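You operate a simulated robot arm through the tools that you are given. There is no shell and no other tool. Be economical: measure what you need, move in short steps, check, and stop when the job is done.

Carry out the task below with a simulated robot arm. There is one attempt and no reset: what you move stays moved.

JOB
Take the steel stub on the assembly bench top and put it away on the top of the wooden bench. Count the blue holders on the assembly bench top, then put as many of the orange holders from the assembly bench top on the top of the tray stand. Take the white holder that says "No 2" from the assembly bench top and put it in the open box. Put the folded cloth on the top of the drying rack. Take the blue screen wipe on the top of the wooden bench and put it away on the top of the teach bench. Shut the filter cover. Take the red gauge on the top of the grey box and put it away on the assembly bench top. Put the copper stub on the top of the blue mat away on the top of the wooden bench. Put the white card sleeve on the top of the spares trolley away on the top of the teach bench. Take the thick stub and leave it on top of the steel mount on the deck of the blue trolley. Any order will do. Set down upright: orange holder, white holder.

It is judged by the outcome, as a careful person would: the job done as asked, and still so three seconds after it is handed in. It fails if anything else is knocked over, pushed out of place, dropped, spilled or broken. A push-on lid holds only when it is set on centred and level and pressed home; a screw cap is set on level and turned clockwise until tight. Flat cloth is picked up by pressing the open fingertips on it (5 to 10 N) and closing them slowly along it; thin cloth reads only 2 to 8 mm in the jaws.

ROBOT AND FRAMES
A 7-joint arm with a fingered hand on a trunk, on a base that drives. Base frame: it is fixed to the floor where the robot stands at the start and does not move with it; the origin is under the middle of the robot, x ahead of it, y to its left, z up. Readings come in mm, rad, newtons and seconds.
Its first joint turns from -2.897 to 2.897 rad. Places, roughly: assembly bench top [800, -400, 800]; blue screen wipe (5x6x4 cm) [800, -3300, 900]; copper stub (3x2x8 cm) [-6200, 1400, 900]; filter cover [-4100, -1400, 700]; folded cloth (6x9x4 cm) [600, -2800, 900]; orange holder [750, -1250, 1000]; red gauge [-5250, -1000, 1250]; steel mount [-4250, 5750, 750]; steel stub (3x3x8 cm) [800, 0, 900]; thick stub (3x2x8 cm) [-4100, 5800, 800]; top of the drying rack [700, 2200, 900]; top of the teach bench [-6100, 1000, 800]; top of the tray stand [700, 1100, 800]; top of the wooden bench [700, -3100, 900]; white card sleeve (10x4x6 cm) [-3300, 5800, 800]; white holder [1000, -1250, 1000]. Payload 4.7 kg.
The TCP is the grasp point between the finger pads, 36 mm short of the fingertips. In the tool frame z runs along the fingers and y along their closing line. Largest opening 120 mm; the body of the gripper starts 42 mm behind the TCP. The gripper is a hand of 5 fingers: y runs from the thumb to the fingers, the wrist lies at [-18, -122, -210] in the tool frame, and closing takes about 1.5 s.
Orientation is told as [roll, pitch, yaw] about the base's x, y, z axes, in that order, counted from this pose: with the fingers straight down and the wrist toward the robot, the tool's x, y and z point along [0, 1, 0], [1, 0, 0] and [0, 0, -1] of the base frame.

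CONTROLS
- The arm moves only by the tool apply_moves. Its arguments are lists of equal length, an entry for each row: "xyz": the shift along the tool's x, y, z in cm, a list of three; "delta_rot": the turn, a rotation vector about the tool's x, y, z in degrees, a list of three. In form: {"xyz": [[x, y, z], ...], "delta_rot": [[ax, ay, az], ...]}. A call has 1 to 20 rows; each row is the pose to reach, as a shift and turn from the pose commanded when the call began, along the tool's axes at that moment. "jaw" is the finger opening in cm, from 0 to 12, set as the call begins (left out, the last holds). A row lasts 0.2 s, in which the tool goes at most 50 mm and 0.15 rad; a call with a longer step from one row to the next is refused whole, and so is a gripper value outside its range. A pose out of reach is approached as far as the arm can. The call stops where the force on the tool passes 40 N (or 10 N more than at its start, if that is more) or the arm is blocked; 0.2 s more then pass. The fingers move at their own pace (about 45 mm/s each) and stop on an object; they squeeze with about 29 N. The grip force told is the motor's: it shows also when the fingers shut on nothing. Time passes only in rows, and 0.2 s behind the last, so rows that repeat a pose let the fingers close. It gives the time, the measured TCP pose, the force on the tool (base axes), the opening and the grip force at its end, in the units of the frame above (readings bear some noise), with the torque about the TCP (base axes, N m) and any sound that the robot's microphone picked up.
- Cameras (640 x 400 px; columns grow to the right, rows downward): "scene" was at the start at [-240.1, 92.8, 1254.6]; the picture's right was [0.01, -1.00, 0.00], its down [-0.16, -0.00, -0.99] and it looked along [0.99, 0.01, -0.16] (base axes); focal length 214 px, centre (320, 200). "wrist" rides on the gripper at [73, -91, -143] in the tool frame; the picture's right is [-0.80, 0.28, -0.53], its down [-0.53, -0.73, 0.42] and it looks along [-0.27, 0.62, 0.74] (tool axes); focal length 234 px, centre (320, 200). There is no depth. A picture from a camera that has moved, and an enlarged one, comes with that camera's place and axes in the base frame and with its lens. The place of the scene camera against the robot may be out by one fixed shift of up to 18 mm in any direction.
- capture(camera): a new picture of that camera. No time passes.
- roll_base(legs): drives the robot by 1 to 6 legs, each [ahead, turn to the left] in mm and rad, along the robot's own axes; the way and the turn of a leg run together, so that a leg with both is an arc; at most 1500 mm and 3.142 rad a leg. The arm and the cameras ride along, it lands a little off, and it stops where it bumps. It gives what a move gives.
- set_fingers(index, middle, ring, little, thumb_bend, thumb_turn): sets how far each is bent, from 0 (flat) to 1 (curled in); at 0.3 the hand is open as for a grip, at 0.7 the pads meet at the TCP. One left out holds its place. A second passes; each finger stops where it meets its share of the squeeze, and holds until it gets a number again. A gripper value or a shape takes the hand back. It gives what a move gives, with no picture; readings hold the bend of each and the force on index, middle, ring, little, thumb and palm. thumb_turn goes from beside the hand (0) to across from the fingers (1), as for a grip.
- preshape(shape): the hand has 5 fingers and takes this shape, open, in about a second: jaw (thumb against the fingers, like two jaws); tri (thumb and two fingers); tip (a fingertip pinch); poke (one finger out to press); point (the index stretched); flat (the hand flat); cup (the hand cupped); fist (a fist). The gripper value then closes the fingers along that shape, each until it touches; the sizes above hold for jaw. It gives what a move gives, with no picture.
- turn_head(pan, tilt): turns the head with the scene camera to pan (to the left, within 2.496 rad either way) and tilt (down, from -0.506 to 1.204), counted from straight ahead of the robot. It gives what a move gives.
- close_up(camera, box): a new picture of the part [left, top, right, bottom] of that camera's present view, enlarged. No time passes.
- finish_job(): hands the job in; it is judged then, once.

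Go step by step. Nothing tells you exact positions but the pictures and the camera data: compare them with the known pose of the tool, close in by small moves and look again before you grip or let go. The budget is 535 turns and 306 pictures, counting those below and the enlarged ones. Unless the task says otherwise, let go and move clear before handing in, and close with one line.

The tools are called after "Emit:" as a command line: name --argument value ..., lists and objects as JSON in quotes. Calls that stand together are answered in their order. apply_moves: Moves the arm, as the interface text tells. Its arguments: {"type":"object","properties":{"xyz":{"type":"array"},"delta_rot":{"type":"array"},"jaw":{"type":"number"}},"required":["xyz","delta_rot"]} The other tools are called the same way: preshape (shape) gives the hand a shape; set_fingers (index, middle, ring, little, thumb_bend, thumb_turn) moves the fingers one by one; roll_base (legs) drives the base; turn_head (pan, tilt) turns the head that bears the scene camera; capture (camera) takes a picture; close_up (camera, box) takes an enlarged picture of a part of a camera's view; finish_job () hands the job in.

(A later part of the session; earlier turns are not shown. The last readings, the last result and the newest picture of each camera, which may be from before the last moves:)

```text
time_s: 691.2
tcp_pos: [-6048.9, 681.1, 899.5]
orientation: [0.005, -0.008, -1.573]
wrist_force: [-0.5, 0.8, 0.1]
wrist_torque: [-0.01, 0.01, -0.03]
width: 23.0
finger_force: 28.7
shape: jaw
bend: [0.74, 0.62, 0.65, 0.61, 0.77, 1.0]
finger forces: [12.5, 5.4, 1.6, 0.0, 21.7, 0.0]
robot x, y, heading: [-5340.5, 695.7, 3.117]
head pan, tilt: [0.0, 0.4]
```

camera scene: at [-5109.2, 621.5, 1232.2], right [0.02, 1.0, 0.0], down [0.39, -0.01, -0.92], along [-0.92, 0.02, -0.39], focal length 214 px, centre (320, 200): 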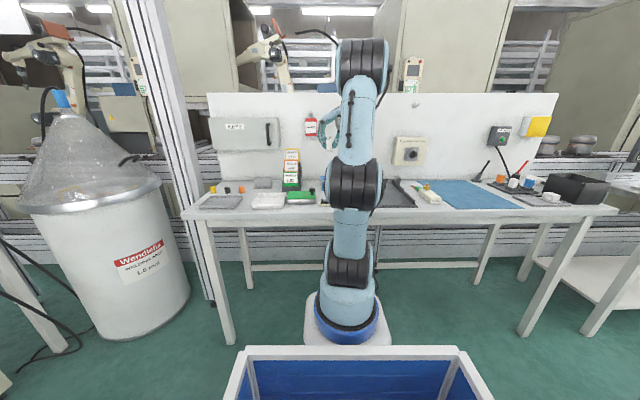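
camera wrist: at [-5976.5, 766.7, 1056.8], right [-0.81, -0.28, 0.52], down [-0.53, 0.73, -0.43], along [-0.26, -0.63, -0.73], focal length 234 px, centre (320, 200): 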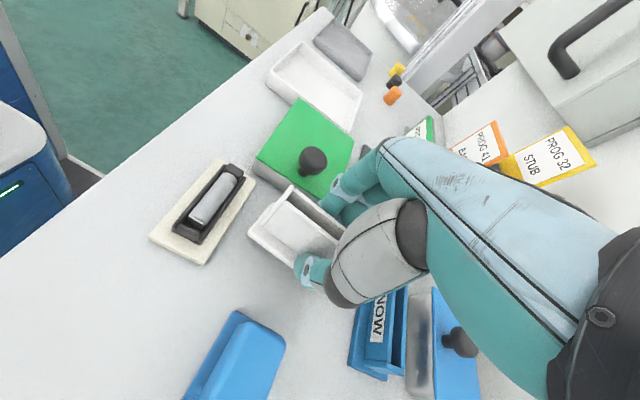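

Emit:
apply_moves --xyz '[[0, 0, 0.2], [0, 0, 0.4], [0, 0, 0.4]]' --delta_rot '[[0, 0, 0], [0, 0, 0], [0, 0, 0]]'

Emit:
close_up --camera "wrist" --box '[150, 120, 470, 320]'

```text
time_s: 692.0
tcp_pos: [-6047.7, 680.2, 895.3]
orientation: [0.006, -0.009, -1.571]
wrist_force: [-0.1, -0.1, -0.6]
wrist_torque: [0.02, 0.03, 0.03]
width: 22.9
finger_force: 28.6
shape: jaw
bend: [0.74, 0.62, 0.65, 0.61, 0.77, 1.0]
finger forces: [12.6, 5.4, 1.5, 0.0, 21.7, 0.0]
robot x, y, heading: [-5342.9, 699.0, 3.115]
head pan, tilt: [0.0, 0.4]
```

```text
2.00 times, centred on (310, 220) of wrist
camera zoom: at [-5975.8, 773.4, 1039.1], right [-0.81, -0.28, 0.52], down [-0.53, 0.73, -0.43], along [-0.26, -0.63, -0.73], focal length 468 px, centre (340, 160)
```

zoom: 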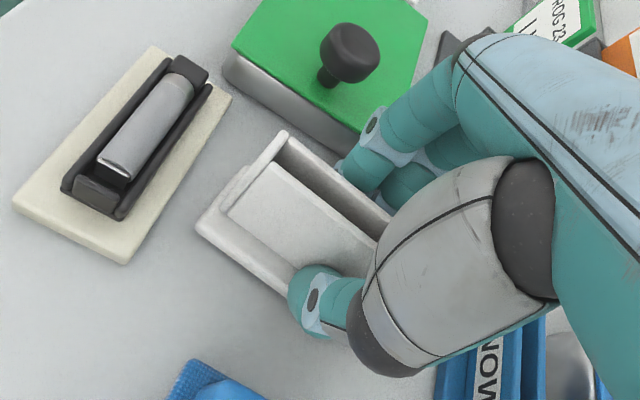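

Emit:
apply_moves --xyz '[[0, 0, 0.15], [0, 0, 0.3], [0, 0, 0.3]]' --delta_rot '[[0, 0, 0], [0, 0, 0], [0, 0, 0]]'

```text
time_s: 692.8
tcp_pos: [-6047.9, 681.2, 894.5]
orientation: [0.003, -0.009, -1.57]
wrist_force: [0.1, -0.5, 6.3]
wrist_torque: [-0.17, -0.16, -0.03]
width: 22.9
finger_force: 29.0
shape: jaw
bend: [0.74, 0.62, 0.65, 0.61, 0.77, 1.0]
finger forces: [21.5, 5.0, 1.3, 0.1, 21.9, 0.0]
robot x, y, heading: [-5344.9, 695.5, 3.113]
head pan, tilt: [0.0, 0.4]
```

Contact. I open just enough and rise.

Emit:
apply_moves --xyz '[[0, 0, 0.1], [0, 0, 0.1], [0, 0, 0.1], [0, 0, 0.1], [0, 0, 0.1]]' --delta_rot '[[0, 0, 0], [0, 0, 0], [0, 0, 0], [0, 0, 0], [0, 0, 0]]' --jaw 5.5

Emit:
close_up --camera "wrist" --box '[150, 120, 470, 320]'

```text
time_s: 694.0
tcp_pos: [-6048.4, 681.3, 891.8]
orientation: [0.003, -0.01, -1.572]
wrist_force: [0.0, -0.2, 0.0]
wrist_torque: [0.0, 0.0, -0.03]
width: 54.4
finger_force: 0.0
shape: jaw
bend: [0.74, 0.47, 0.44, 0.42, 0.72, 1.0]
finger forces: [0.0, 0.0, 0.0, 0.0, 0.0, 0.0]
robot x, y, heading: [-5338.2, 693.2, 3.122]
head pan, tilt: [0.0, 0.4]
```

```text
2.00 times, centred on (310, 220) of wrist
camera zoom: at [-5975.6, 773.2, 1035.3], right [-0.81, -0.28, 0.52], down [-0.53, 0.73, -0.43], along [-0.26, -0.63, -0.73], focal length 468 px, centre (340, 160)
```

zoom: 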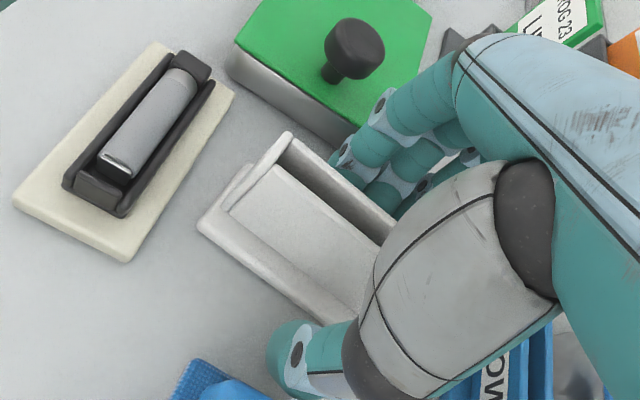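

Emit:
apply_moves --xyz '[[0, 0, -1], [0, 0, -3], [0, 0, -6], [0, 0, -10], [0, 0, -14], [0, 0, -18], [0, 0, -22], [0, 0, -22]]' --delta_rot '[[0, 0, 0], [0, 0, 0], [0, 0, 0], [0, 0, 0], [0, 0, 0], [0, 0, 0], [0, 0, 0], [0, 0, 0]]'

Emit:
capture --camera "wrist"

```text
time_s: 695.8
tcp_pos: [-6047.6, 683.5, 1114.3]
orientation: [0.004, -0.01, -1.572]
wrist_force: [-0.1, 0.5, 1.3]
wrist_torque: [-0.01, -0.02, -0.03]
width: 54.8
finger_force: 0.1
shape: jaw
bend: [0.74, 0.47, 0.44, 0.42, 0.72, 1.0]
finger forces: [0.0, 0.1, 0.0, 0.0, 0.0, 0.0]
robot x, y, heading: [-5343.2, 693.6, 3.118]
head pan, tilt: [0.0, 0.4]
```

```text
163 pictures are left
camera wrist: at [-5975.5, 775.5, 1257.0], right [-0.81, -0.28, 0.52], down [-0.53, 0.73, -0.43], along [-0.26, -0.63, -0.73], focal length 234 px, centre (320, 200)
```

wrist: 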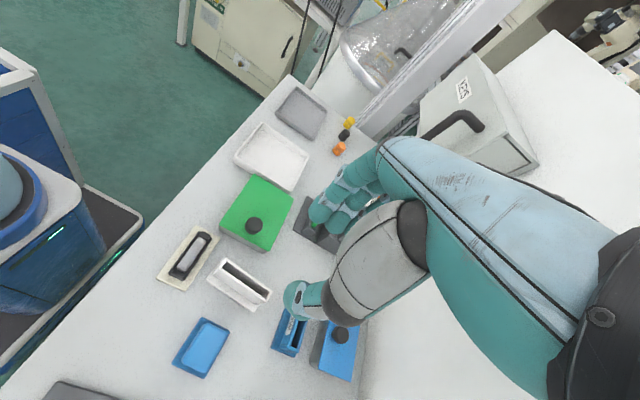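

The sleeve stands on the teach bench. I pull the arm back and look south for the grey box and the filter cover.

Emit:
apply_moves --xyz '[[0, 0, -3], [1.5, -0.7, -5], [3, -1.4, -5], [4.5, -2, -5], [6, -2.7, -5], [7.5, -3.4, -5], [9, -4, -5], [10.5, -4.7, -5], [12, -5.4, -5], [13.5, -6, -5], [14.8, -6.7, -5], [16, -6.7, -5], [16, -6.7, -5]]' --delta_rot '[[0, 0, 0], [0, 0, 8], [0, 0, 16], [0, 0, 24], [0, 0, 32], [0, 0, 40], [0, 0, 48], [0, 0, 56], [0, 0, 64], [0, 0, 72], [0, 0, 80], [0, 0, 88], [0, 0, 90]]' --jaw 8

Emit:
turn_head --pan 1.4 --tilt 0.2

Emit:
capture --camera "scene"

Emit:
turn_head --pan 2.2 --tilt 0.3

Emit:
capture --camera "scene"

```text
time_s: 698.6
tcp_pos: [-5889.5, 751.7, 1162.3]
orientation: [0.007, 0.005, 3.138]
wrist_force: [-0.2, -0.4, -0.3]
wrist_torque: [-0.04, -0.01, 0.01]
width: 79.4
finger_force: 0.1
shape: jaw
bend: [0.27, 0.39, 0.36, 0.36, 0.62, 1.0]
finger forces: [0.1, 0.1, 0.1, 0.0, 0.1, 0.0]
robot x, y, heading: [-5339.6, 694.3, 3.119]
head pan, tilt: [0.0, 0.4]
```

```text
time_s: 700.1
tcp_pos: [-5889.3, 751.2, 1163.0]
orientation: [0.009, 0.003, -3.141]
wrist_force: [-0.2, 0.4, 0.8]
wrist_torque: [0.02, 0.01, -0.01]
width: 79.9
finger_force: 0.1
shape: jaw
bend: [0.27, 0.39, 0.36, 0.36, 0.62, 1.0]
finger forces: [0.0, 0.0, 0.0, 0.0, 0.0, 0.0]
robot x, y, heading: [-5343.5, 695.8, 3.117]
head pan, tilt: [1.4, 0.201]
```

```text
162 pictures are left
camera scene: at [-5034.6, 527.9, 1250.7], right [-0.98, 0.19, 0.0], down [0.04, 0.2, -0.98], along [-0.19, -0.96, -0.2], focal length 214 px, centre (320, 200)
```

scene: 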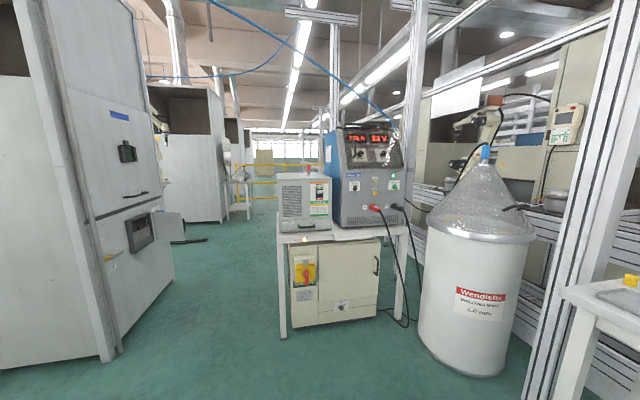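

```text
time_s: 701.3
tcp_pos: [-5889.3, 750.5, 1162.3]
orientation: [0.008, 0.004, -3.142]
wrist_force: [0.3, -0.5, 0.8]
wrist_torque: [0.0, -0.01, -0.02]
width: 79.6
finger_force: 0.0
shape: jaw
bend: [0.27, 0.39, 0.36, 0.36, 0.62, 1.0]
finger forces: [0.1, 0.0, 0.0, 0.1, 0.0, 0.0]
robot x, y, heading: [-5342.3, 696.8, 3.119]
head pan, tilt: [2.201, 0.3]
```

```text
161 pictures are left
camera scene: at [-4963.3, 542.6, 1241.4], right [-0.82, -0.57, 0.0], down [-0.17, 0.24, -0.96], along [0.54, -0.79, -0.3], focal length 214 px, centre (320, 200)
```

scene: 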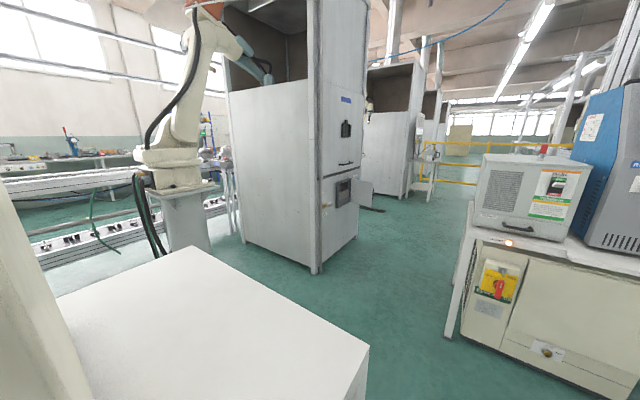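

The grey louvered box with a red gauge on top is ahead left of the power supply; the open hatch on the tall cabinet is the filter cover. I enlarge both.

Emit:
close_up --camera "scene" --box '[290, 130, 450, 230]'

Emit:
turn_head --pan 1.4 --tilt 0.2

Emit:
close_up --camera "scene" --box '[240, 120, 430, 240]'

Emit:
close_up --camera "scene" --box '[80, 160, 240, 260]'

```text
4.00 times, centred on (370, 180) of scene
camera zoom: at [-4963.3, 542.6, 1241.4], right [-0.82, -0.57, 0.0], down [-0.17, 0.24, -0.96], along [0.54, -0.79, -0.3], focal length 858 px, centre (120, 280)
```

zoom: 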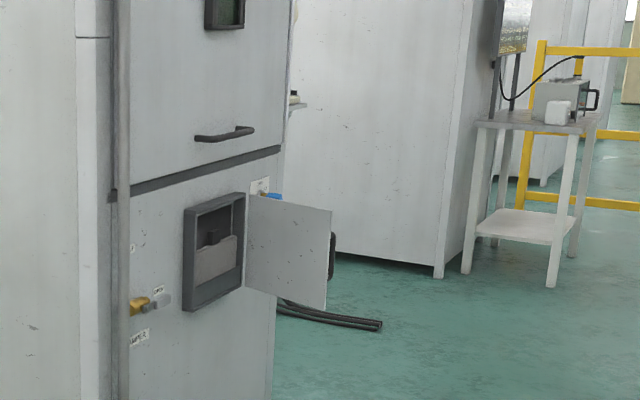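

```text
time_s: 702.4
tcp_pos: [-5889.1, 751.1, 1161.2]
orientation: [0.01, 0.004, -3.141]
wrist_force: [-0.4, 0.1, -0.4]
wrist_torque: [0.01, 0.0, 0.01]
width: 79.6
finger_force: 0.0
shape: jaw
bend: [0.27, 0.39, 0.36, 0.36, 0.62, 1.0]
finger forces: [0.0, 0.0, 0.1, 0.0, 0.0, 0.1]
robot x, y, heading: [-5339.1, 695.7, 3.119]
head pan, tilt: [1.4, 0.201]
```

```text
3.33 times, centred on (335, 180) of scene
camera zoom: at [-5034.4, 527.9, 1250.7], right [-0.98, 0.19, 0.0], down [0.04, 0.2, -0.98], along [-0.19, -0.96, -0.2], focal length 715 px, centre (270, 267)
```

zoom: 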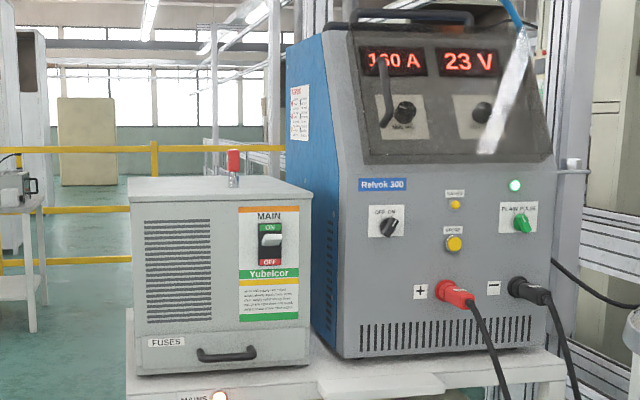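

```text
4.00 times, centred on (160, 210) of scene
camera zoom: at [-5034.4, 527.9, 1250.7], right [-0.98, 0.19, 0.0], down [0.04, 0.2, -0.98], along [-0.19, -0.96, -0.2], focal length 858 px, centre (960, 160)
```

zoom: 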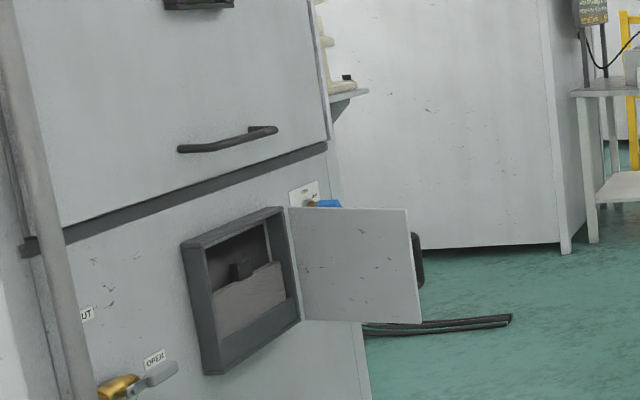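

Plan: shut the filter cover first (free hand), then take the gauge. I drive south between the table and the teach bench.

Emit:
roll_base --legs '[[0, 1.593], [900, 0]]'

Emit:
turn_head --pan 0.6 --tilt 0.4

Emit:
capture --camera "scene"

Emit:
capture --camera "wrist"

```text
time_s: 711.0
tcp_pos: [-5398.2, -751.0, 1163.3]
orientation: [0.009, 0.004, -1.56]
wrist_force: [-0.2, 0.3, 0.1]
wrist_torque: [0.02, 0.02, -0.04]
width: 79.7
finger_force: 0.1
shape: jaw
bend: [0.27, 0.39, 0.36, 0.36, 0.62, 1.0]
finger forces: [0.0, 0.1, 0.0, 0.0, 0.0, 0.1]
robot x, y, heading: [-5347.7, -198.2, -1.588]
head pan, tilt: [1.4, 0.201]
```

```text
time_s: 712.1
tcp_pos: [-5399.1, -750.1, 1162.8]
orientation: [0.008, 0.004, -1.559]
wrist_force: [-0.9, 0.1, 0.1]
wrist_torque: [0.02, 0.03, -0.02]
width: 79.7
finger_force: 0.1
shape: jaw
bend: [0.27, 0.39, 0.36, 0.36, 0.62, 1.0]
finger forces: [0.1, 0.0, 0.0, 0.0, 0.0, 0.1]
robot x, y, heading: [-5346.8, -201.8, -1.581]
head pan, tilt: [0.6, 0.4]
```

```text
157 pictures are left
camera scene: at [-5216.1, 62.0, 1232.2], right [-0.83, -0.55, 0.0], down [-0.22, 0.32, -0.92], along [0.51, -0.77, -0.39], focal length 214 px, centre (320, 200)
```

scene: 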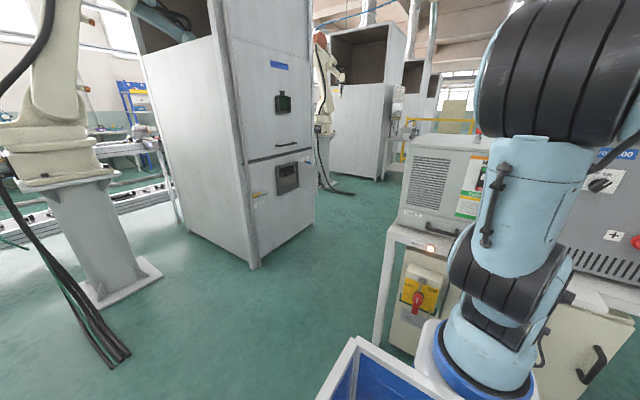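

```text
156 pictures are left
camera wrist: at [-5328.2, -659.1, 1306.7], right [-0.81, -0.29, 0.52], down [-0.54, 0.73, -0.43], along [-0.25, -0.62, -0.74], focal length 234 px, centre (320, 200)
```

wrist: 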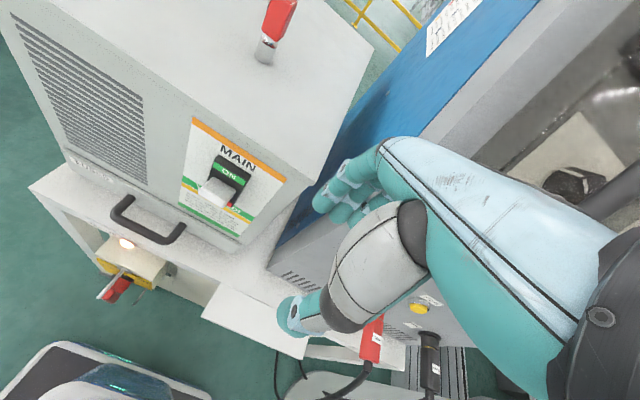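

The hatch is on the cabinet face at x about -3940. I swing round east then south to stand beside it.

Emit:
roll_base --legs '[[60, 0], [0, 1.581], [370, 0], [628, -1.571]]'

Emit:
turn_head --pan 0.5 --tilt 0.5

Emit:
capture --camera "scene"

```text
time_s: 722.8
tcp_pos: [-4632.4, -1212.4, 1162.6]
orientation: [0.01, 0.003, -1.566]
wrist_force: [-0.5, -0.2, -0.8]
wrist_torque: [-0.02, -0.01, -0.03]
width: 79.6
finger_force: 0.1
shape: jaw
bend: [0.27, 0.39, 0.36, 0.36, 0.62, 1.0]
finger forces: [0.0, 0.0, 0.1, 0.0, 0.0, 0.0]
robot x, y, heading: [-4578.5, -666.1, -1.582]
head pan, tilt: [0.6, 0.4]
cut short: leg 4
```

```text
time_s: 723.5
tcp_pos: [-4630.9, -1212.7, 1161.4]
orientation: [0.008, 0.006, -1.565]
wrist_force: [-0.3, -0.4, -0.5]
wrist_torque: [0.0, 0.0, -0.04]
width: 79.4
finger_force: 0.0
shape: jaw
bend: [0.27, 0.39, 0.36, 0.36, 0.62, 1.0]
finger forces: [0.0, 0.0, 0.0, 0.1, 0.0, 0.0]
robot x, y, heading: [-4579.4, -663.6, -1.585]
head pan, tilt: [0.499, 0.499]
```

```text
155 pictures are left
camera scene: at [-4453.8, -404.2, 1223.0], right [-0.88, -0.47, 0.0], down [-0.22, 0.42, -0.88], along [0.41, -0.78, -0.48], focal length 214 px, centre (320, 200)
```

scene: 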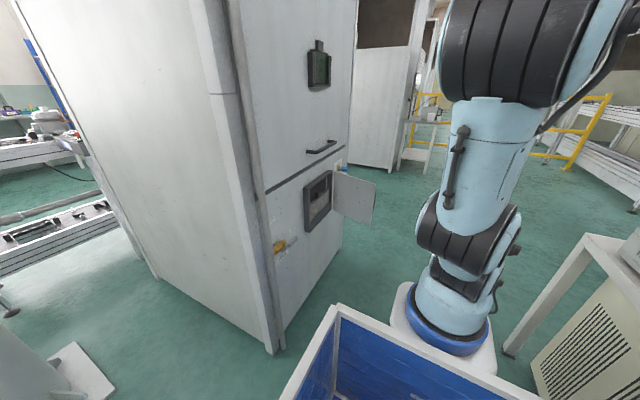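

Emit:
close_up --camera "scene" --box '[250, 130, 410, 270]'

Emit:
capture --camera "wrist"

```text
2.86 times, centred on (330, 200) of scene
camera zoom: at [-4453.8, -404.2, 1223.0], right [-0.88, -0.47, 0.0], down [-0.22, 0.42, -0.88], along [0.41, -0.78, -0.48], focal length 613 px, centre (291, 200)
```

zoom: 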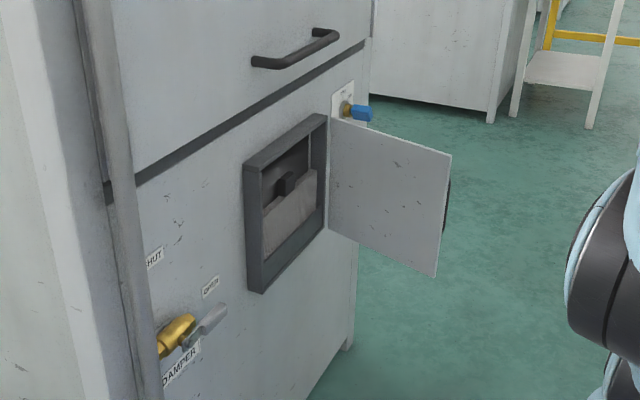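

```text
153 pictures are left
camera wrist: at [-4560.3, -1121.9, 1306.8], right [-0.81, -0.29, 0.52], down [-0.53, 0.73, -0.43], along [-0.26, -0.62, -0.74], focal length 234 px, centre (320, 200)
```

wrist: 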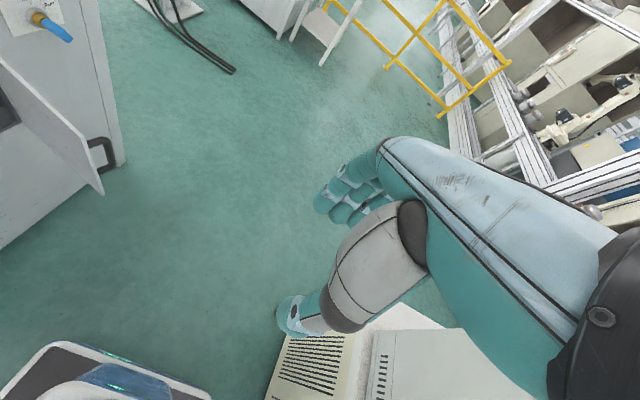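

The door's free edge is near (-4257, -1344), hinge near (-4005, -1415), z 570–790. I move the closed hand above its outer (south) side.

Emit:
roll_base --legs '[[120, 0]]'

Emit:
apply_moves --xyz '[[4, 1.4, 0], [8, 2.8, 0], [12, 4.2, 0], [16, 5.6, 0], [20, 7, 0], [24, 8.4, 0], [28, 9.8, 0], [32, 11.2, 0], [36, 12.6, 0], [40, 14, 0], [43, 15, 2], [43, 15, 2]]' --delta_rot '[[0, 0, -7], [0, 0, -14], [0, 0, -21], [0, 0, -28], [0, 0, -35], [0, 0, -42], [0, 0, -49], [0, 0, -56], [0, 0, -63], [0, 0, -70], [0, 0, -72], [0, 0, -72]]' --jaw 0

Emit:
capture --camera "wrist"

Emit:
capture --camera "scene"

```text
time_s: 724.7
tcp_pos: [-4632.1, -1333.1, 1162.7]
orientation: [0.009, 0.006, -1.561]
wrist_force: [-0.1, 0.7, -0.1]
wrist_torque: [-0.01, 0.03, 0.01]
width: 79.7
finger_force: 0.1
shape: jaw
bend: [0.27, 0.39, 0.36, 0.36, 0.62, 1.0]
finger forces: [0.1, 0.0, 0.0, 0.0, 0.0, 0.0]
robot x, y, heading: [-4578.7, -782.9, -1.581]
head pan, tilt: [0.499, 0.499]
```

```text
time_s: 727.3
tcp_pos: [-4199.2, -1477.4, 1144.8]
orientation: [0.006, -0.007, -0.306]
wrist_force: [1.0, 0.0, 0.5]
wrist_torque: [-0.01, 0.01, -0.01]
width: 0.0
finger_force: 28.8
shape: jaw
bend: [0.7, 0.7, 0.7, 0.7, 0.54, 1.0]
finger forces: [0.0, 0.1, 0.0, 0.0, 0.0, 0.1]
robot x, y, heading: [-4582.1, -783.2, -1.582]
head pan, tilt: [0.499, 0.499]
```

```text
152 pictures are left
camera wrist: at [-4265.9, -1382.6, 1288.2], right [0.02, -0.85, 0.52], down [-0.85, -0.29, -0.43], along [0.52, -0.44, -0.73], focal length 234 px, centre (320, 200)
```

wrist: 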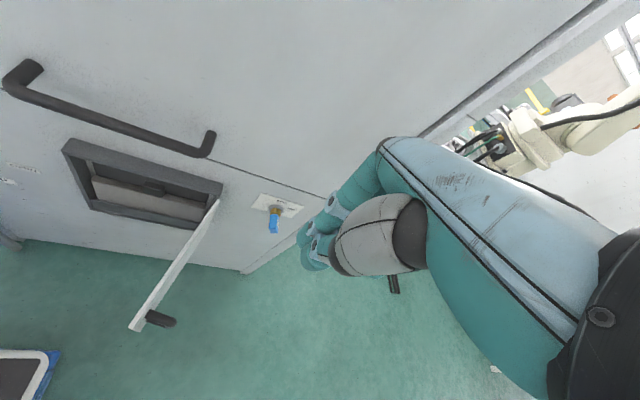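

```text
151 pictures are left
camera scene: at [-4455.9, -524.0, 1223.0], right [-0.88, -0.47, 0.0], down [-0.22, 0.42, -0.88], along [0.41, -0.78, -0.48], focal length 214 px, centre (320, 200)
```

scene: 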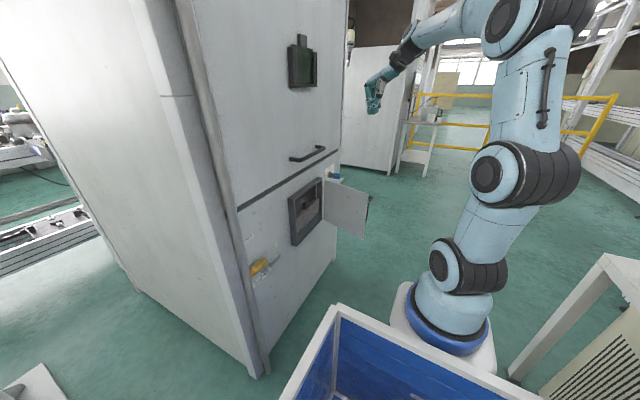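

The view is clear: I descend on the south side of the door, between its handle and the hinge.

Emit:
apply_moves --xyz '[[1.5, 1.3, 3], [3.1, 2.6, 7], [3.1, 2.6, 11.5], [3.1, 2.6, 16], [3.1, 2.6, 20.5], [3.1, 2.6, 25], [3.1, 2.6, 29.5], [3.1, 2.6, 34], [3.1, 2.6, 38.5], [3.1, 2.6, 43], [3.1, 2.6, 45], [3.1, 2.6, 45]]' --delta_rot '[[0, 0, 0], [0, 0, 0], [0, 0, 0], [0, 0, 0], [0, 0, 0], [0, 0, 0], [0, 0, 0], [0, 0, 0], [0, 0, 0], [0, 0, 0], [0, 0, 0], [0, 0, 0]]'

Emit:
capture --camera "wrist"

Emit:
close_up --camera "scene" --box '[260, 100, 420, 260]'

```text
time_s: 729.9
tcp_pos: [-4163.2, -1455.2, 697.6]
orientation: [0.006, -0.007, -0.305]
wrist_force: [0.2, 0.3, -0.3]
wrist_torque: [0.05, 0.03, 0.03]
width: 0.0
finger_force: 28.9
shape: jaw
bend: [0.7, 0.7, 0.7, 0.7, 0.54, 1.0]
finger forces: [0.1, 0.0, 0.0, 0.0, 0.1, 0.1]
robot x, y, heading: [-4581.9, -786.6, -1.582]
head pan, tilt: [0.499, 0.499]
```

```text
150 pictures are left
camera wrist: at [-4227.9, -1359.3, 840.1], right [0.02, -0.85, 0.52], down [-0.85, -0.29, -0.43], along [0.52, -0.44, -0.73], focal length 234 px, centre (320, 200)
```

wrist: 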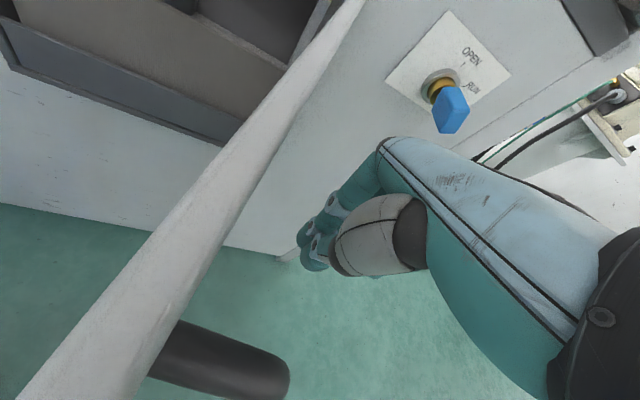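

```text
2.50 times, centred on (340, 180) of scene
camera zoom: at [-4455.9, -524.0, 1223.0], right [-0.88, -0.47, 0.0], down [-0.22, 0.42, -0.88], along [0.41, -0.78, -0.48], focal length 536 px, centre (270, 250)
```

zoom: 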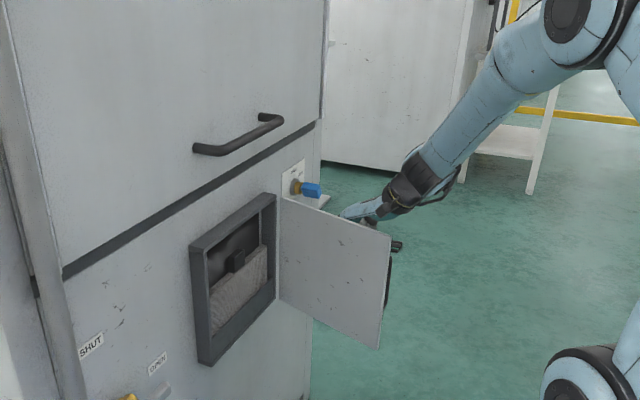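

I push the door along its arc.

Emit:
apply_moves --xyz '[[1.6, -0.6, 0], [3.2, -1.1, 0], [5, -1.6, 0], [7, -1.9, 0], [9, -1.8, 0], [11, -1.7, 0], [13, -1.1, 0], [15, -0.4, 0], [15, -0.4, 0]]' --delta_rot '[[0, 0, 0], [0, 0, 0], [0, 0, 0], [0, 0, 0], [0, 0, 0], [0, 0, 0], [0, 0, 0], [0, 0, 0], [0, 0, 0]]'

Emit:
capture --camera "wrist"

Emit:
close_up --camera "scene" --box '[260, 100, 420, 260]'

```text
time_s: 731.9
tcp_pos: [-4122.2, -1310.1, 697.1]
orientation: [0.005, -0.007, -0.306]
wrist_force: [-0.1, -0.2, -0.4]
wrist_torque: [0.0, 0.02, 0.04]
width: 0.0
finger_force: 29.3
shape: jaw
bend: [0.7, 0.7, 0.7, 0.7, 0.54, 1.0]
finger forces: [0.1, 0.0, 0.0, 0.0, 0.0, 0.0]
robot x, y, heading: [-4582.6, -784.3, -1.583]
head pan, tilt: [0.499, 0.499]
```

```text
148 pictures are left
camera wrist: at [-4187.4, -1215.3, 839.9], right [0.02, -0.85, 0.52], down [-0.86, -0.28, -0.43], along [0.52, -0.44, -0.73], focal length 234 px, centre (320, 200)
```

wrist: 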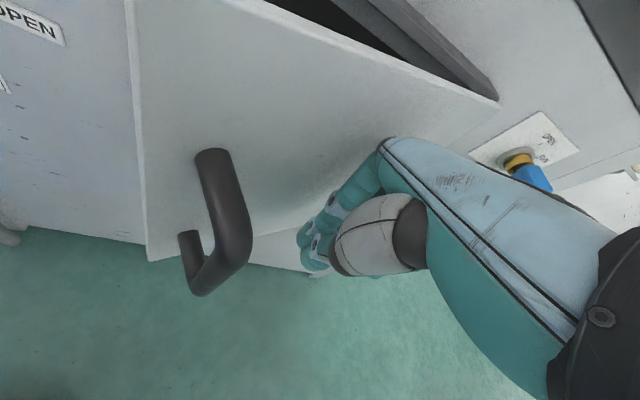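

```text
2.50 times, centred on (340, 180) of scene
camera zoom: at [-4455.9, -524.0, 1223.0], right [-0.88, -0.47, 0.0], down [-0.22, 0.42, -0.88], along [0.41, -0.78, -0.48], focal length 536 px, centre (270, 250)
```

zoom: 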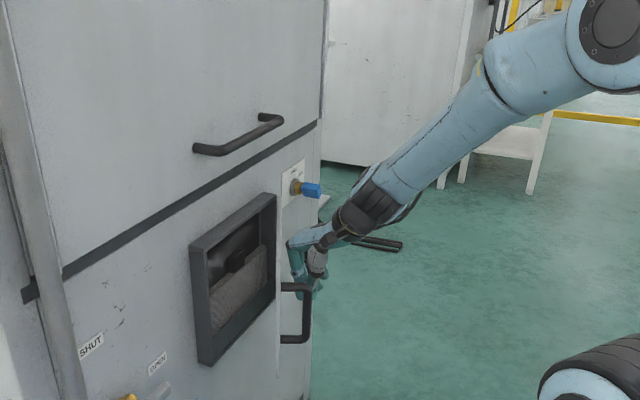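

It swings easily. I continue until it is shut and press lightly.

Emit:
apply_moves --xyz '[[1.7, 1.1, 0], [3.3, 2.3, 0], [4.7, 3.8, 0], [6, 5.3, 0], [6.5, 6.5, 0], [6.5, 7.5, 0], [6.5, 8.5, 0], [6.5, 9.5, 0], [6.5, 10.5, 0]]' --delta_rot '[[0, 0, 0], [0, 0, 0], [0, 0, 0], [0, 0, 0], [0, 0, 0], [0, 0, 0], [0, 0, 0], [0, 0, 0], [0, 0, 0]]'

Emit:
capture --camera "wrist"

Emit:
close_up --camera "scene" --box '[260, 100, 420, 260]'

```text
time_s: 732.9
tcp_pos: [-4057.4, -1271.7, 695.1]
orientation: [0.007, -0.003, -0.307]
wrist_force: [-9.4, -0.3, 0.8]
wrist_torque: [-0.02, -0.74, -0.03]
width: 0.1
finger_force: 29.0
shape: jaw
bend: [0.7, 0.7, 0.7, 0.7, 0.54, 1.0]
finger forces: [9.8, 0.0, 0.0, 0.0, 0.1, 0.0]
robot x, y, heading: [-4582.1, -787.4, -1.583]
head pan, tilt: [0.499, 0.499]
stopped in row 5: the force on the tool passed its limit (the readings are from after the stop); the commanded pose is now the measured one
```

```text
146 pictures are left
camera wrist: at [-4122.4, -1176.1, 838.4], right [0.02, -0.85, 0.52], down [-0.86, -0.28, -0.43], along [0.51, -0.44, -0.74], focal length 234 px, centre (320, 200)
```

wrist: 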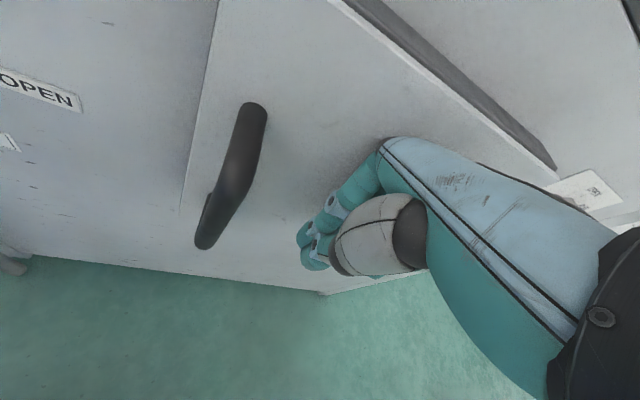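

```text
2.50 times, centred on (340, 180) of scene
camera zoom: at [-4455.9, -524.1, 1223.0], right [-0.88, -0.47, 0.0], down [-0.22, 0.42, -0.88], along [0.41, -0.78, -0.48], focal length 536 px, centre (270, 250)
```

zoom: 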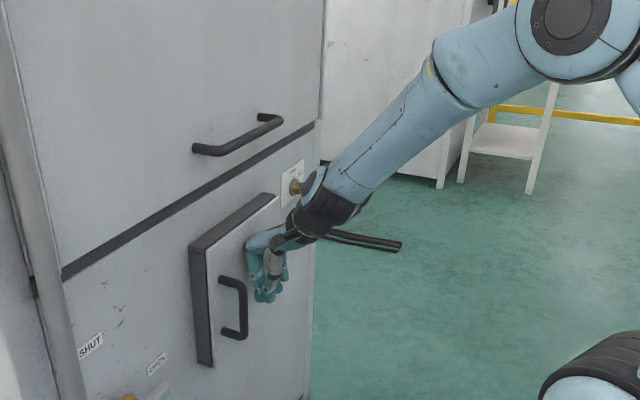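

It looks shut or nearly so. I back off slightly, shift towards the free edge and press once more.

Emit:
apply_moves --xyz '[[0, -1.5, 0], [1.5, -2, 0], [3, -2, 0], [3.5, -1, 0], [3.5, 0, 0], [3.5, 1, 0], [3.5, 2, 0], [3.5, 3, 0], [3.5, 4, 0]]' --delta_rot '[[0, 0, 0], [0, 0, 0], [0, 0, 0], [0, 0, 0], [0, 0, 0], [0, 0, 0], [0, 0, 0], [0, 0, 0], [0, 0, 0]]'

Emit:
close_up --camera "scene" --box '[300, 150, 380, 230]'

```text
time_s: 734.0
tcp_pos: [-4057.7, -1236.0, 694.0]
orientation: [0.007, 0.006, -0.307]
wrist_force: [-15.3, 1.2, 1.8]
wrist_torque: [-0.05, -1.19, 0.07]
width: 0.1
finger_force: 29.3
shape: jaw
bend: [0.7, 0.7, 0.7, 0.7, 0.54, 1.0]
finger forces: [15.4, 0.0, 0.0, 0.0, 0.1, 0.0]
robot x, y, heading: [-4580.7, -782.7, -1.591]
head pan, tilt: [0.499, 0.499]
stopped in row 5: the force on the tool passed its limit (the readings are from after the stop); the commanded pose is now the measured one
```

```text
5.00 times, centred on (340, 190) of scene
camera zoom: at [-4455.7, -524.3, 1223.0], right [-0.89, -0.47, 0.0], down [-0.22, 0.42, -0.88], along [0.41, -0.78, -0.48], focal length 1072 px, centre (220, 250)
```

zoom: 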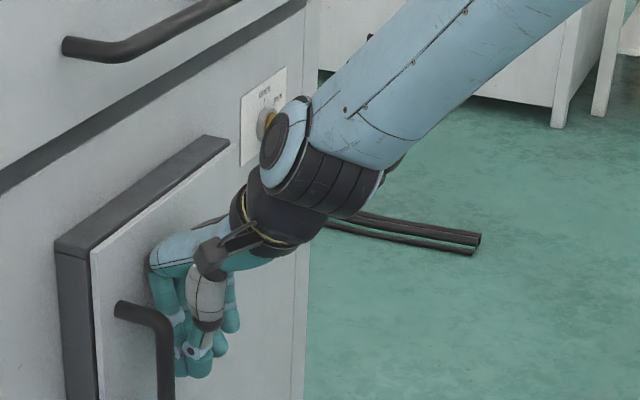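

The door stops in the same plane at both points, so it is shut. I withdraw and rise.

Emit:
apply_moves --xyz '[[0, -4, 0], [0, -8, 0], [0, -12, 0], [0, -16, 0], [0, -18, -4], [0, -20, -8], [0, -20, -12.5], [0, -20, -17], [0, -20, -21.5], [0, -20, -26], [0, -20, -30.5], [0, -20, -35], [0, -20, -39.5], [0, -20, -44], [0, -20, -47], [0, -20, -47]]' --delta_rot '[[0, 0, 0], [0, 0, 0], [0, 0, 0], [0, 0, 0], [0, 0, 0], [0, 0, 0], [0, 0, 0], [0, 0, 0], [0, 0, 0], [0, 0, 0], [0, 0, 0], [0, 0, 0], [0, 0, 0], [0, 0, 0], [0, 0, 0], [0, 0, 0]]'

Emit:
capture --camera "scene"

```text
time_s: 737.4
tcp_pos: [-4246.0, -1177.8, 1164.7]
orientation: [0.006, 0.002, -0.308]
wrist_force: [0.0, 0.7, 0.5]
wrist_torque: [-0.02, 0.01, 0.01]
width: 0.0
finger_force: 28.9
shape: jaw
bend: [0.7, 0.7, 0.7, 0.7, 0.54, 1.0]
finger forces: [0.0, 0.0, 0.0, 0.0, 0.1, 0.0]
robot x, y, heading: [-4584.3, -787.5, -1.585]
head pan, tilt: [0.499, 0.499]
```

```text
143 pictures are left
camera scene: at [-4455.5, -524.2, 1223.0], right [-0.88, -0.47, 0.0], down [-0.22, 0.42, -0.88], along [0.41, -0.78, -0.48], focal length 214 px, centre (320, 200)
```

scene: 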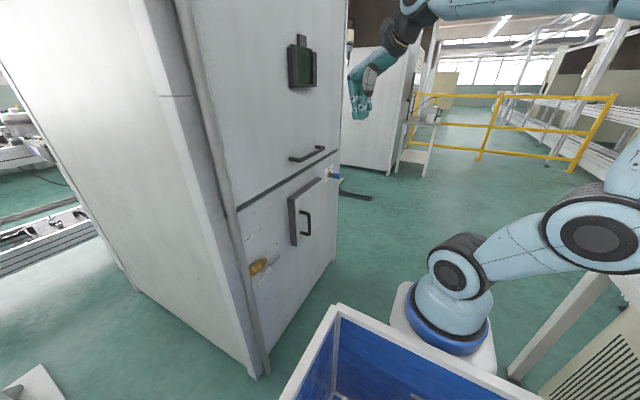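

The cover is shut. The red gauge is within reach on my right, so I swing the arm round there from this spot.

Emit:
apply_moves --xyz '[[-2.3, -2.4, -1.1], [-4.5, -4.75, -2.25], [-6.8, -7.1, -3.4], [-9, -9.5, -4.5], [-11.3, -11.9, -5.6], [-13.6, -14.2, -6.8], [-15.8, -16.6, -7.9], [-18.1, -19, -9], [-20.3, -21.4, -10.1], [-22.6, -23.8, -11.3], [-24.8, -26.1, -12.4], [-27.1, -28.5, -13.5], [-27.1, -28.5, -13.5]]' --delta_rot '[[0, 0, 6], [0, 0, 12], [0, 0, 18], [0, 0, 24], [0, 0, 30], [0, 0, 36], [0, 0, 42], [0, 0, 48], [0, 0, 54], [0, 0, 60], [0, 0, 66], [0, 0, 72.3], [0, 0, 72.3]]'

Emit:
turn_head --pan -1.2 --tilt 0.2

Emit:
capture --camera "scene"

```text
time_s: 740.2
tcp_pos: [-4601.1, -1351.7, 1300.0]
orientation: [-0.001, 0.006, -1.566]
wrist_force: [-0.2, 0.3, -0.2]
wrist_torque: [-0.04, 0.02, 0.0]
width: 0.0
finger_force: 29.5
shape: jaw
bend: [0.7, 0.7, 0.7, 0.7, 0.54, 1.0]
finger forces: [0.1, 0.0, 0.0, 0.1, 0.1, 0.0]
robot x, y, heading: [-4579.0, -786.0, -1.585]
head pan, tilt: [0.499, 0.499]
```

```text
time_s: 742.0
tcp_pos: [-4600.2, -1351.5, 1298.2]
orientation: [0.001, 0.009, -1.569]
wrist_force: [0.1, 0.2, -0.3]
wrist_torque: [0.01, 0.01, 0.02]
width: 0.0
finger_force: 29.2
shape: jaw
bend: [0.7, 0.7, 0.7, 0.7, 0.54, 1.0]
finger forces: [0.0, 0.0, 0.0, 0.0, 0.1, 0.0]
robot x, y, heading: [-4583.6, -783.8, -1.583]
head pan, tilt: [-1.201, 0.201]
```

```text
142 pictures are left
camera scene: at [-4585.3, -476.3, 1250.7], right [-0.35, 0.94, 0.0], down [0.19, 0.07, -0.98], along [-0.92, -0.34, -0.2], focal length 214 px, centre (320, 200)
```

scene: 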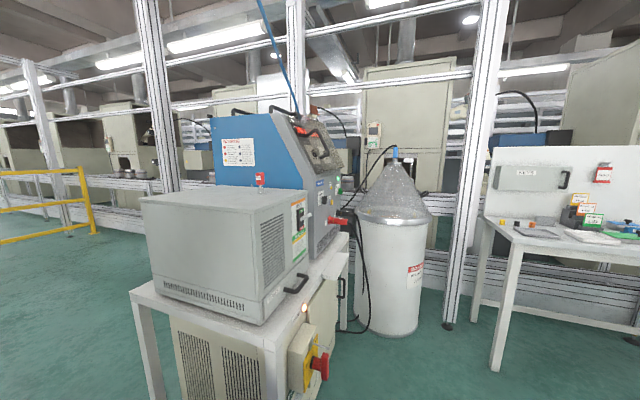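

Emit:
apply_moves --xyz '[[-2.9, -2.1, 0], [-5.7, -4.2, 0], [-8.6, -6.4, 0], [-11.5, -8.5, 0], [-14.4, -10.6, 0], [-17.2, -12.7, 0], [-20.1, -14.9, 0], [-23, -17, 0], [-25.9, -19.1, 0], [-28.7, -21.2, 0], [-31.6, -23.4, 0], [-34.5, -25.5, 0], [-37.4, -27.6, 0], [-40.2, -29.7, 0], [-43.1, -31.9, 0], [-46, -34, 0], [-46, -34, 0]]' --delta_rot '[[0, 0, 4.5], [0, 0, 9], [0, 0, 13.5], [0, 0, 18], [0, 0, 22.5], [0, 0, 27], [0, 0, 31.5], [0, 0, 36], [0, 0, 40.5], [0, 0, 45], [0, 0, 49.5], [0, 0, 54], [0, 0, 58.5], [0, 0, 63], [0, 0, 67.5], [0, 0, 72], [0, 0, 72]]' --jaw 8

Emit:
capture --camera "wrist"

```text
time_s: 745.6
tcp_pos: [-5061.4, -1011.3, 1302.6]
orientation: [-0.007, 0.001, -2.825]
wrist_force: [0.7, 0.0, -1.3]
wrist_torque: [0.0, 0.02, -0.01]
width: 79.8
finger_force: 0.0
shape: jaw
bend: [0.27, 0.39, 0.36, 0.36, 0.62, 1.0]
finger forces: [0.0, 0.0, 0.0, 0.1, 0.0, 0.0]
robot x, y, heading: [-4578.4, -784.4, -1.589]
head pan, tilt: [-1.201, 0.201]
```

```text
141 pictures are left
camera wrist: at [-4951.5, -1054.0, 1445.9], right [-0.51, 0.67, 0.53], down [0.53, 0.74, -0.42], along [-0.67, 0.07, -0.74], focal length 234 px, centre (320, 200)
```

wrist: 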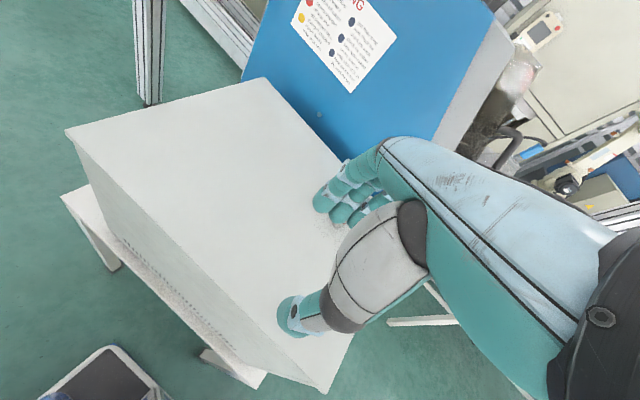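

Emit:
apply_moves --xyz '[[-3.3, 2, 0], [-6.6, 4, 0], [-10, 6, 0], [-10, 6, 0]]' --delta_rot '[[0, 0, 0], [0, 0, 0], [0, 0, 0], [0, 0, 0]]'

Emit:
capture --camera "wrist"

```text
time_s: 746.6
tcp_pos: [-5148.1, -934.4, 1303.3]
orientation: [-0.007, 0.002, -2.827]
wrist_force: [-0.2, 0.6, 0.6]
wrist_torque: [0.01, -0.01, -0.01]
width: 80.2
finger_force: 0.2
shape: jaw
bend: [0.27, 0.39, 0.36, 0.36, 0.62, 1.0]
finger forces: [0.0, 0.1, 0.1, 0.0, 0.0, 0.0]
robot x, y, heading: [-4580.9, -785.5, -1.586]
head pan, tilt: [-1.201, 0.201]
```

```text
140 pictures are left
camera wrist: at [-5038.4, -976.8, 1445.1], right [-0.52, 0.67, 0.53], down [0.53, 0.74, -0.42], along [-0.67, 0.07, -0.74], focal length 234 px, centre (320, 200)
```

wrist: 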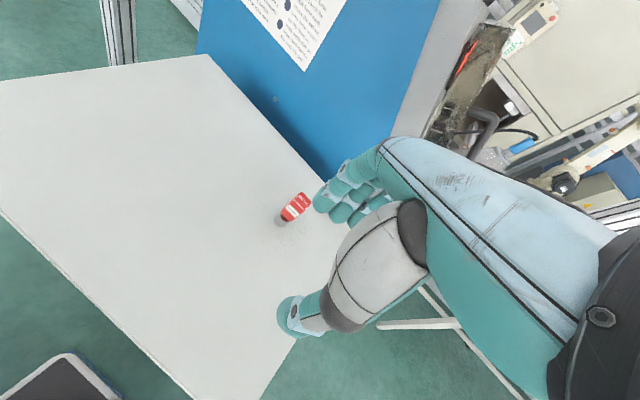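

The gauge stands at (-5243, -970), z 1115–1199. I go over it and partly down, then check.

Emit:
apply_moves --xyz '[[0.2, 4, 0], [0.4, 8, 0], [0.5, 10.1, 1], [0.5, 10.1, 4], [0.5, 10.1, 7], [0.5, 10.1, 7]]' --delta_rot '[[0, 0, 0], [0, 0, 0], [0, 0, 0], [0, 0, 0], [0, 0, 0], [0, 0, 0]]'

Emit:
close_up --camera "wrist" --box '[150, 120, 470, 320]'

```text
time_s: 748.0
tcp_pos: [-5242.6, -972.1, 1231.9]
orientation: [-0.007, 0.001, -2.826]
wrist_force: [-0.2, 0.0, 0.1]
wrist_torque: [0.0, -0.02, -0.04]
width: 79.7
finger_force: 0.0
shape: jaw
bend: [0.27, 0.39, 0.36, 0.36, 0.62, 1.0]
finger forces: [0.0, 0.0, 0.0, 0.0, 0.0, 0.0]
robot x, y, heading: [-4578.8, -785.1, -1.584]
head pan, tilt: [-1.201, 0.201]
```

```text
2.00 times, centred on (310, 220) of wrist
camera zoom: at [-5132.7, -1014.3, 1375.3], right [-0.52, 0.67, 0.53], down [0.53, 0.74, -0.42], along [-0.67, 0.07, -0.74], focal length 468 px, centre (340, 160)
```

zoom: 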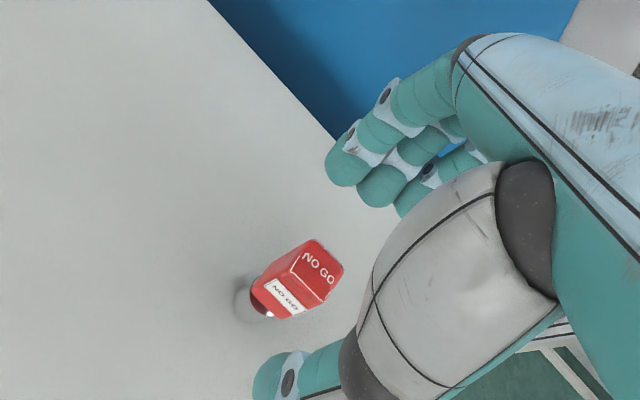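

Emit:
apply_moves --xyz '[[0, 0, 2], [0, 0, 4.5], [0, 0, 6.5], [0, 0, 6.5]]' --delta_rot '[[0, 0, 0], [0, 0, 0], [0, 0, 0], [0, 0, 0]]'

Emit:
close_up --camera "wrist" --box '[150, 120, 470, 320]'

```text
time_s: 749.0
tcp_pos: [-5244.3, -972.1, 1165.6]
orientation: [-0.007, 0.002, -2.824]
wrist_force: [-0.2, 0.0, -0.3]
wrist_torque: [0.04, 0.0, 0.04]
width: 79.9
finger_force: 0.0
shape: jaw
bend: [0.27, 0.39, 0.36, 0.36, 0.62, 1.0]
finger forces: [0.0, 0.0, 0.1, 0.1, 0.0, 0.0]
robot x, y, heading: [-4579.2, -783.7, -1.588]
head pan, tilt: [-1.201, 0.201]
```

```text
2.00 times, centred on (310, 220) of wrist
camera zoom: at [-5133.8, -1014.3, 1309.3], right [-0.52, 0.67, 0.53], down [0.53, 0.74, -0.42], along [-0.67, 0.07, -0.74], focal length 468 px, centre (340, 160)
```

zoom: 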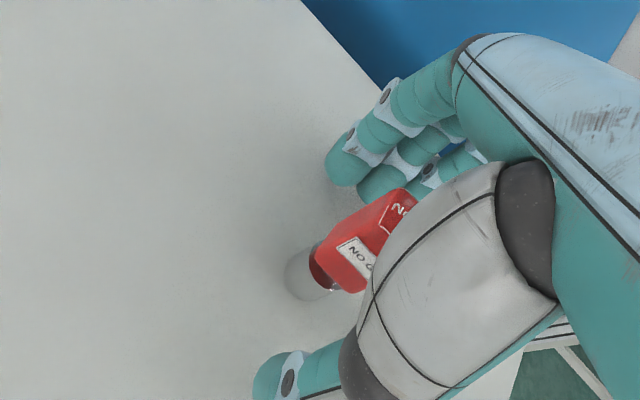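

Emit:
apply_moves --xyz '[[0, 0, 0], [0, 0, 0], [0, 0, 0], [0, 0, 0], [0, 0, 0], [0, 0, 0], [0, 0, 0], [0, 0, 0]]' --delta_rot '[[0, 0, 0], [0, 0, 0], [0, 0, 0], [0, 0, 0], [0, 0, 0], [0, 0, 0], [0, 0, 0], [0, 0, 0]]' --jaw 1

Emit:
close_up --camera "wrist" --box '[150, 120, 470, 320]'

```text
time_s: 750.8
tcp_pos: [-5243.9, -972.9, 1166.1]
orientation: [-0.007, 0.001, -2.826]
wrist_force: [0.5, 0.1, 0.3]
wrist_torque: [0.02, 0.0, 0.0]
width: 13.9
finger_force: 29.4
shape: jaw
bend: [0.72, 0.65, 0.7, 0.7, 0.74, 1.0]
finger forces: [14.3, 8.3, 0.0, 0.0, 23.7, 0.0]
robot x, y, heading: [-4580.0, -785.9, -1.582]
head pan, tilt: [-1.201, 0.201]
```

```text
2.00 times, centred on (310, 220) of wrist
camera zoom: at [-5133.8, -1014.3, 1309.5], right [-0.52, 0.67, 0.53], down [0.53, 0.74, -0.42], along [-0.67, 0.07, -0.74], focal length 468 px, centre (340, 160)
```

zoom: 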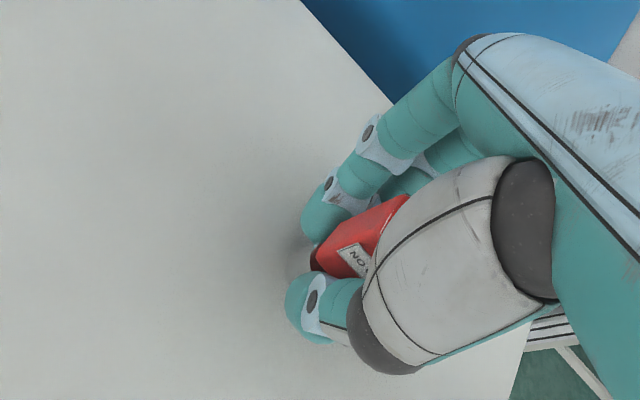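

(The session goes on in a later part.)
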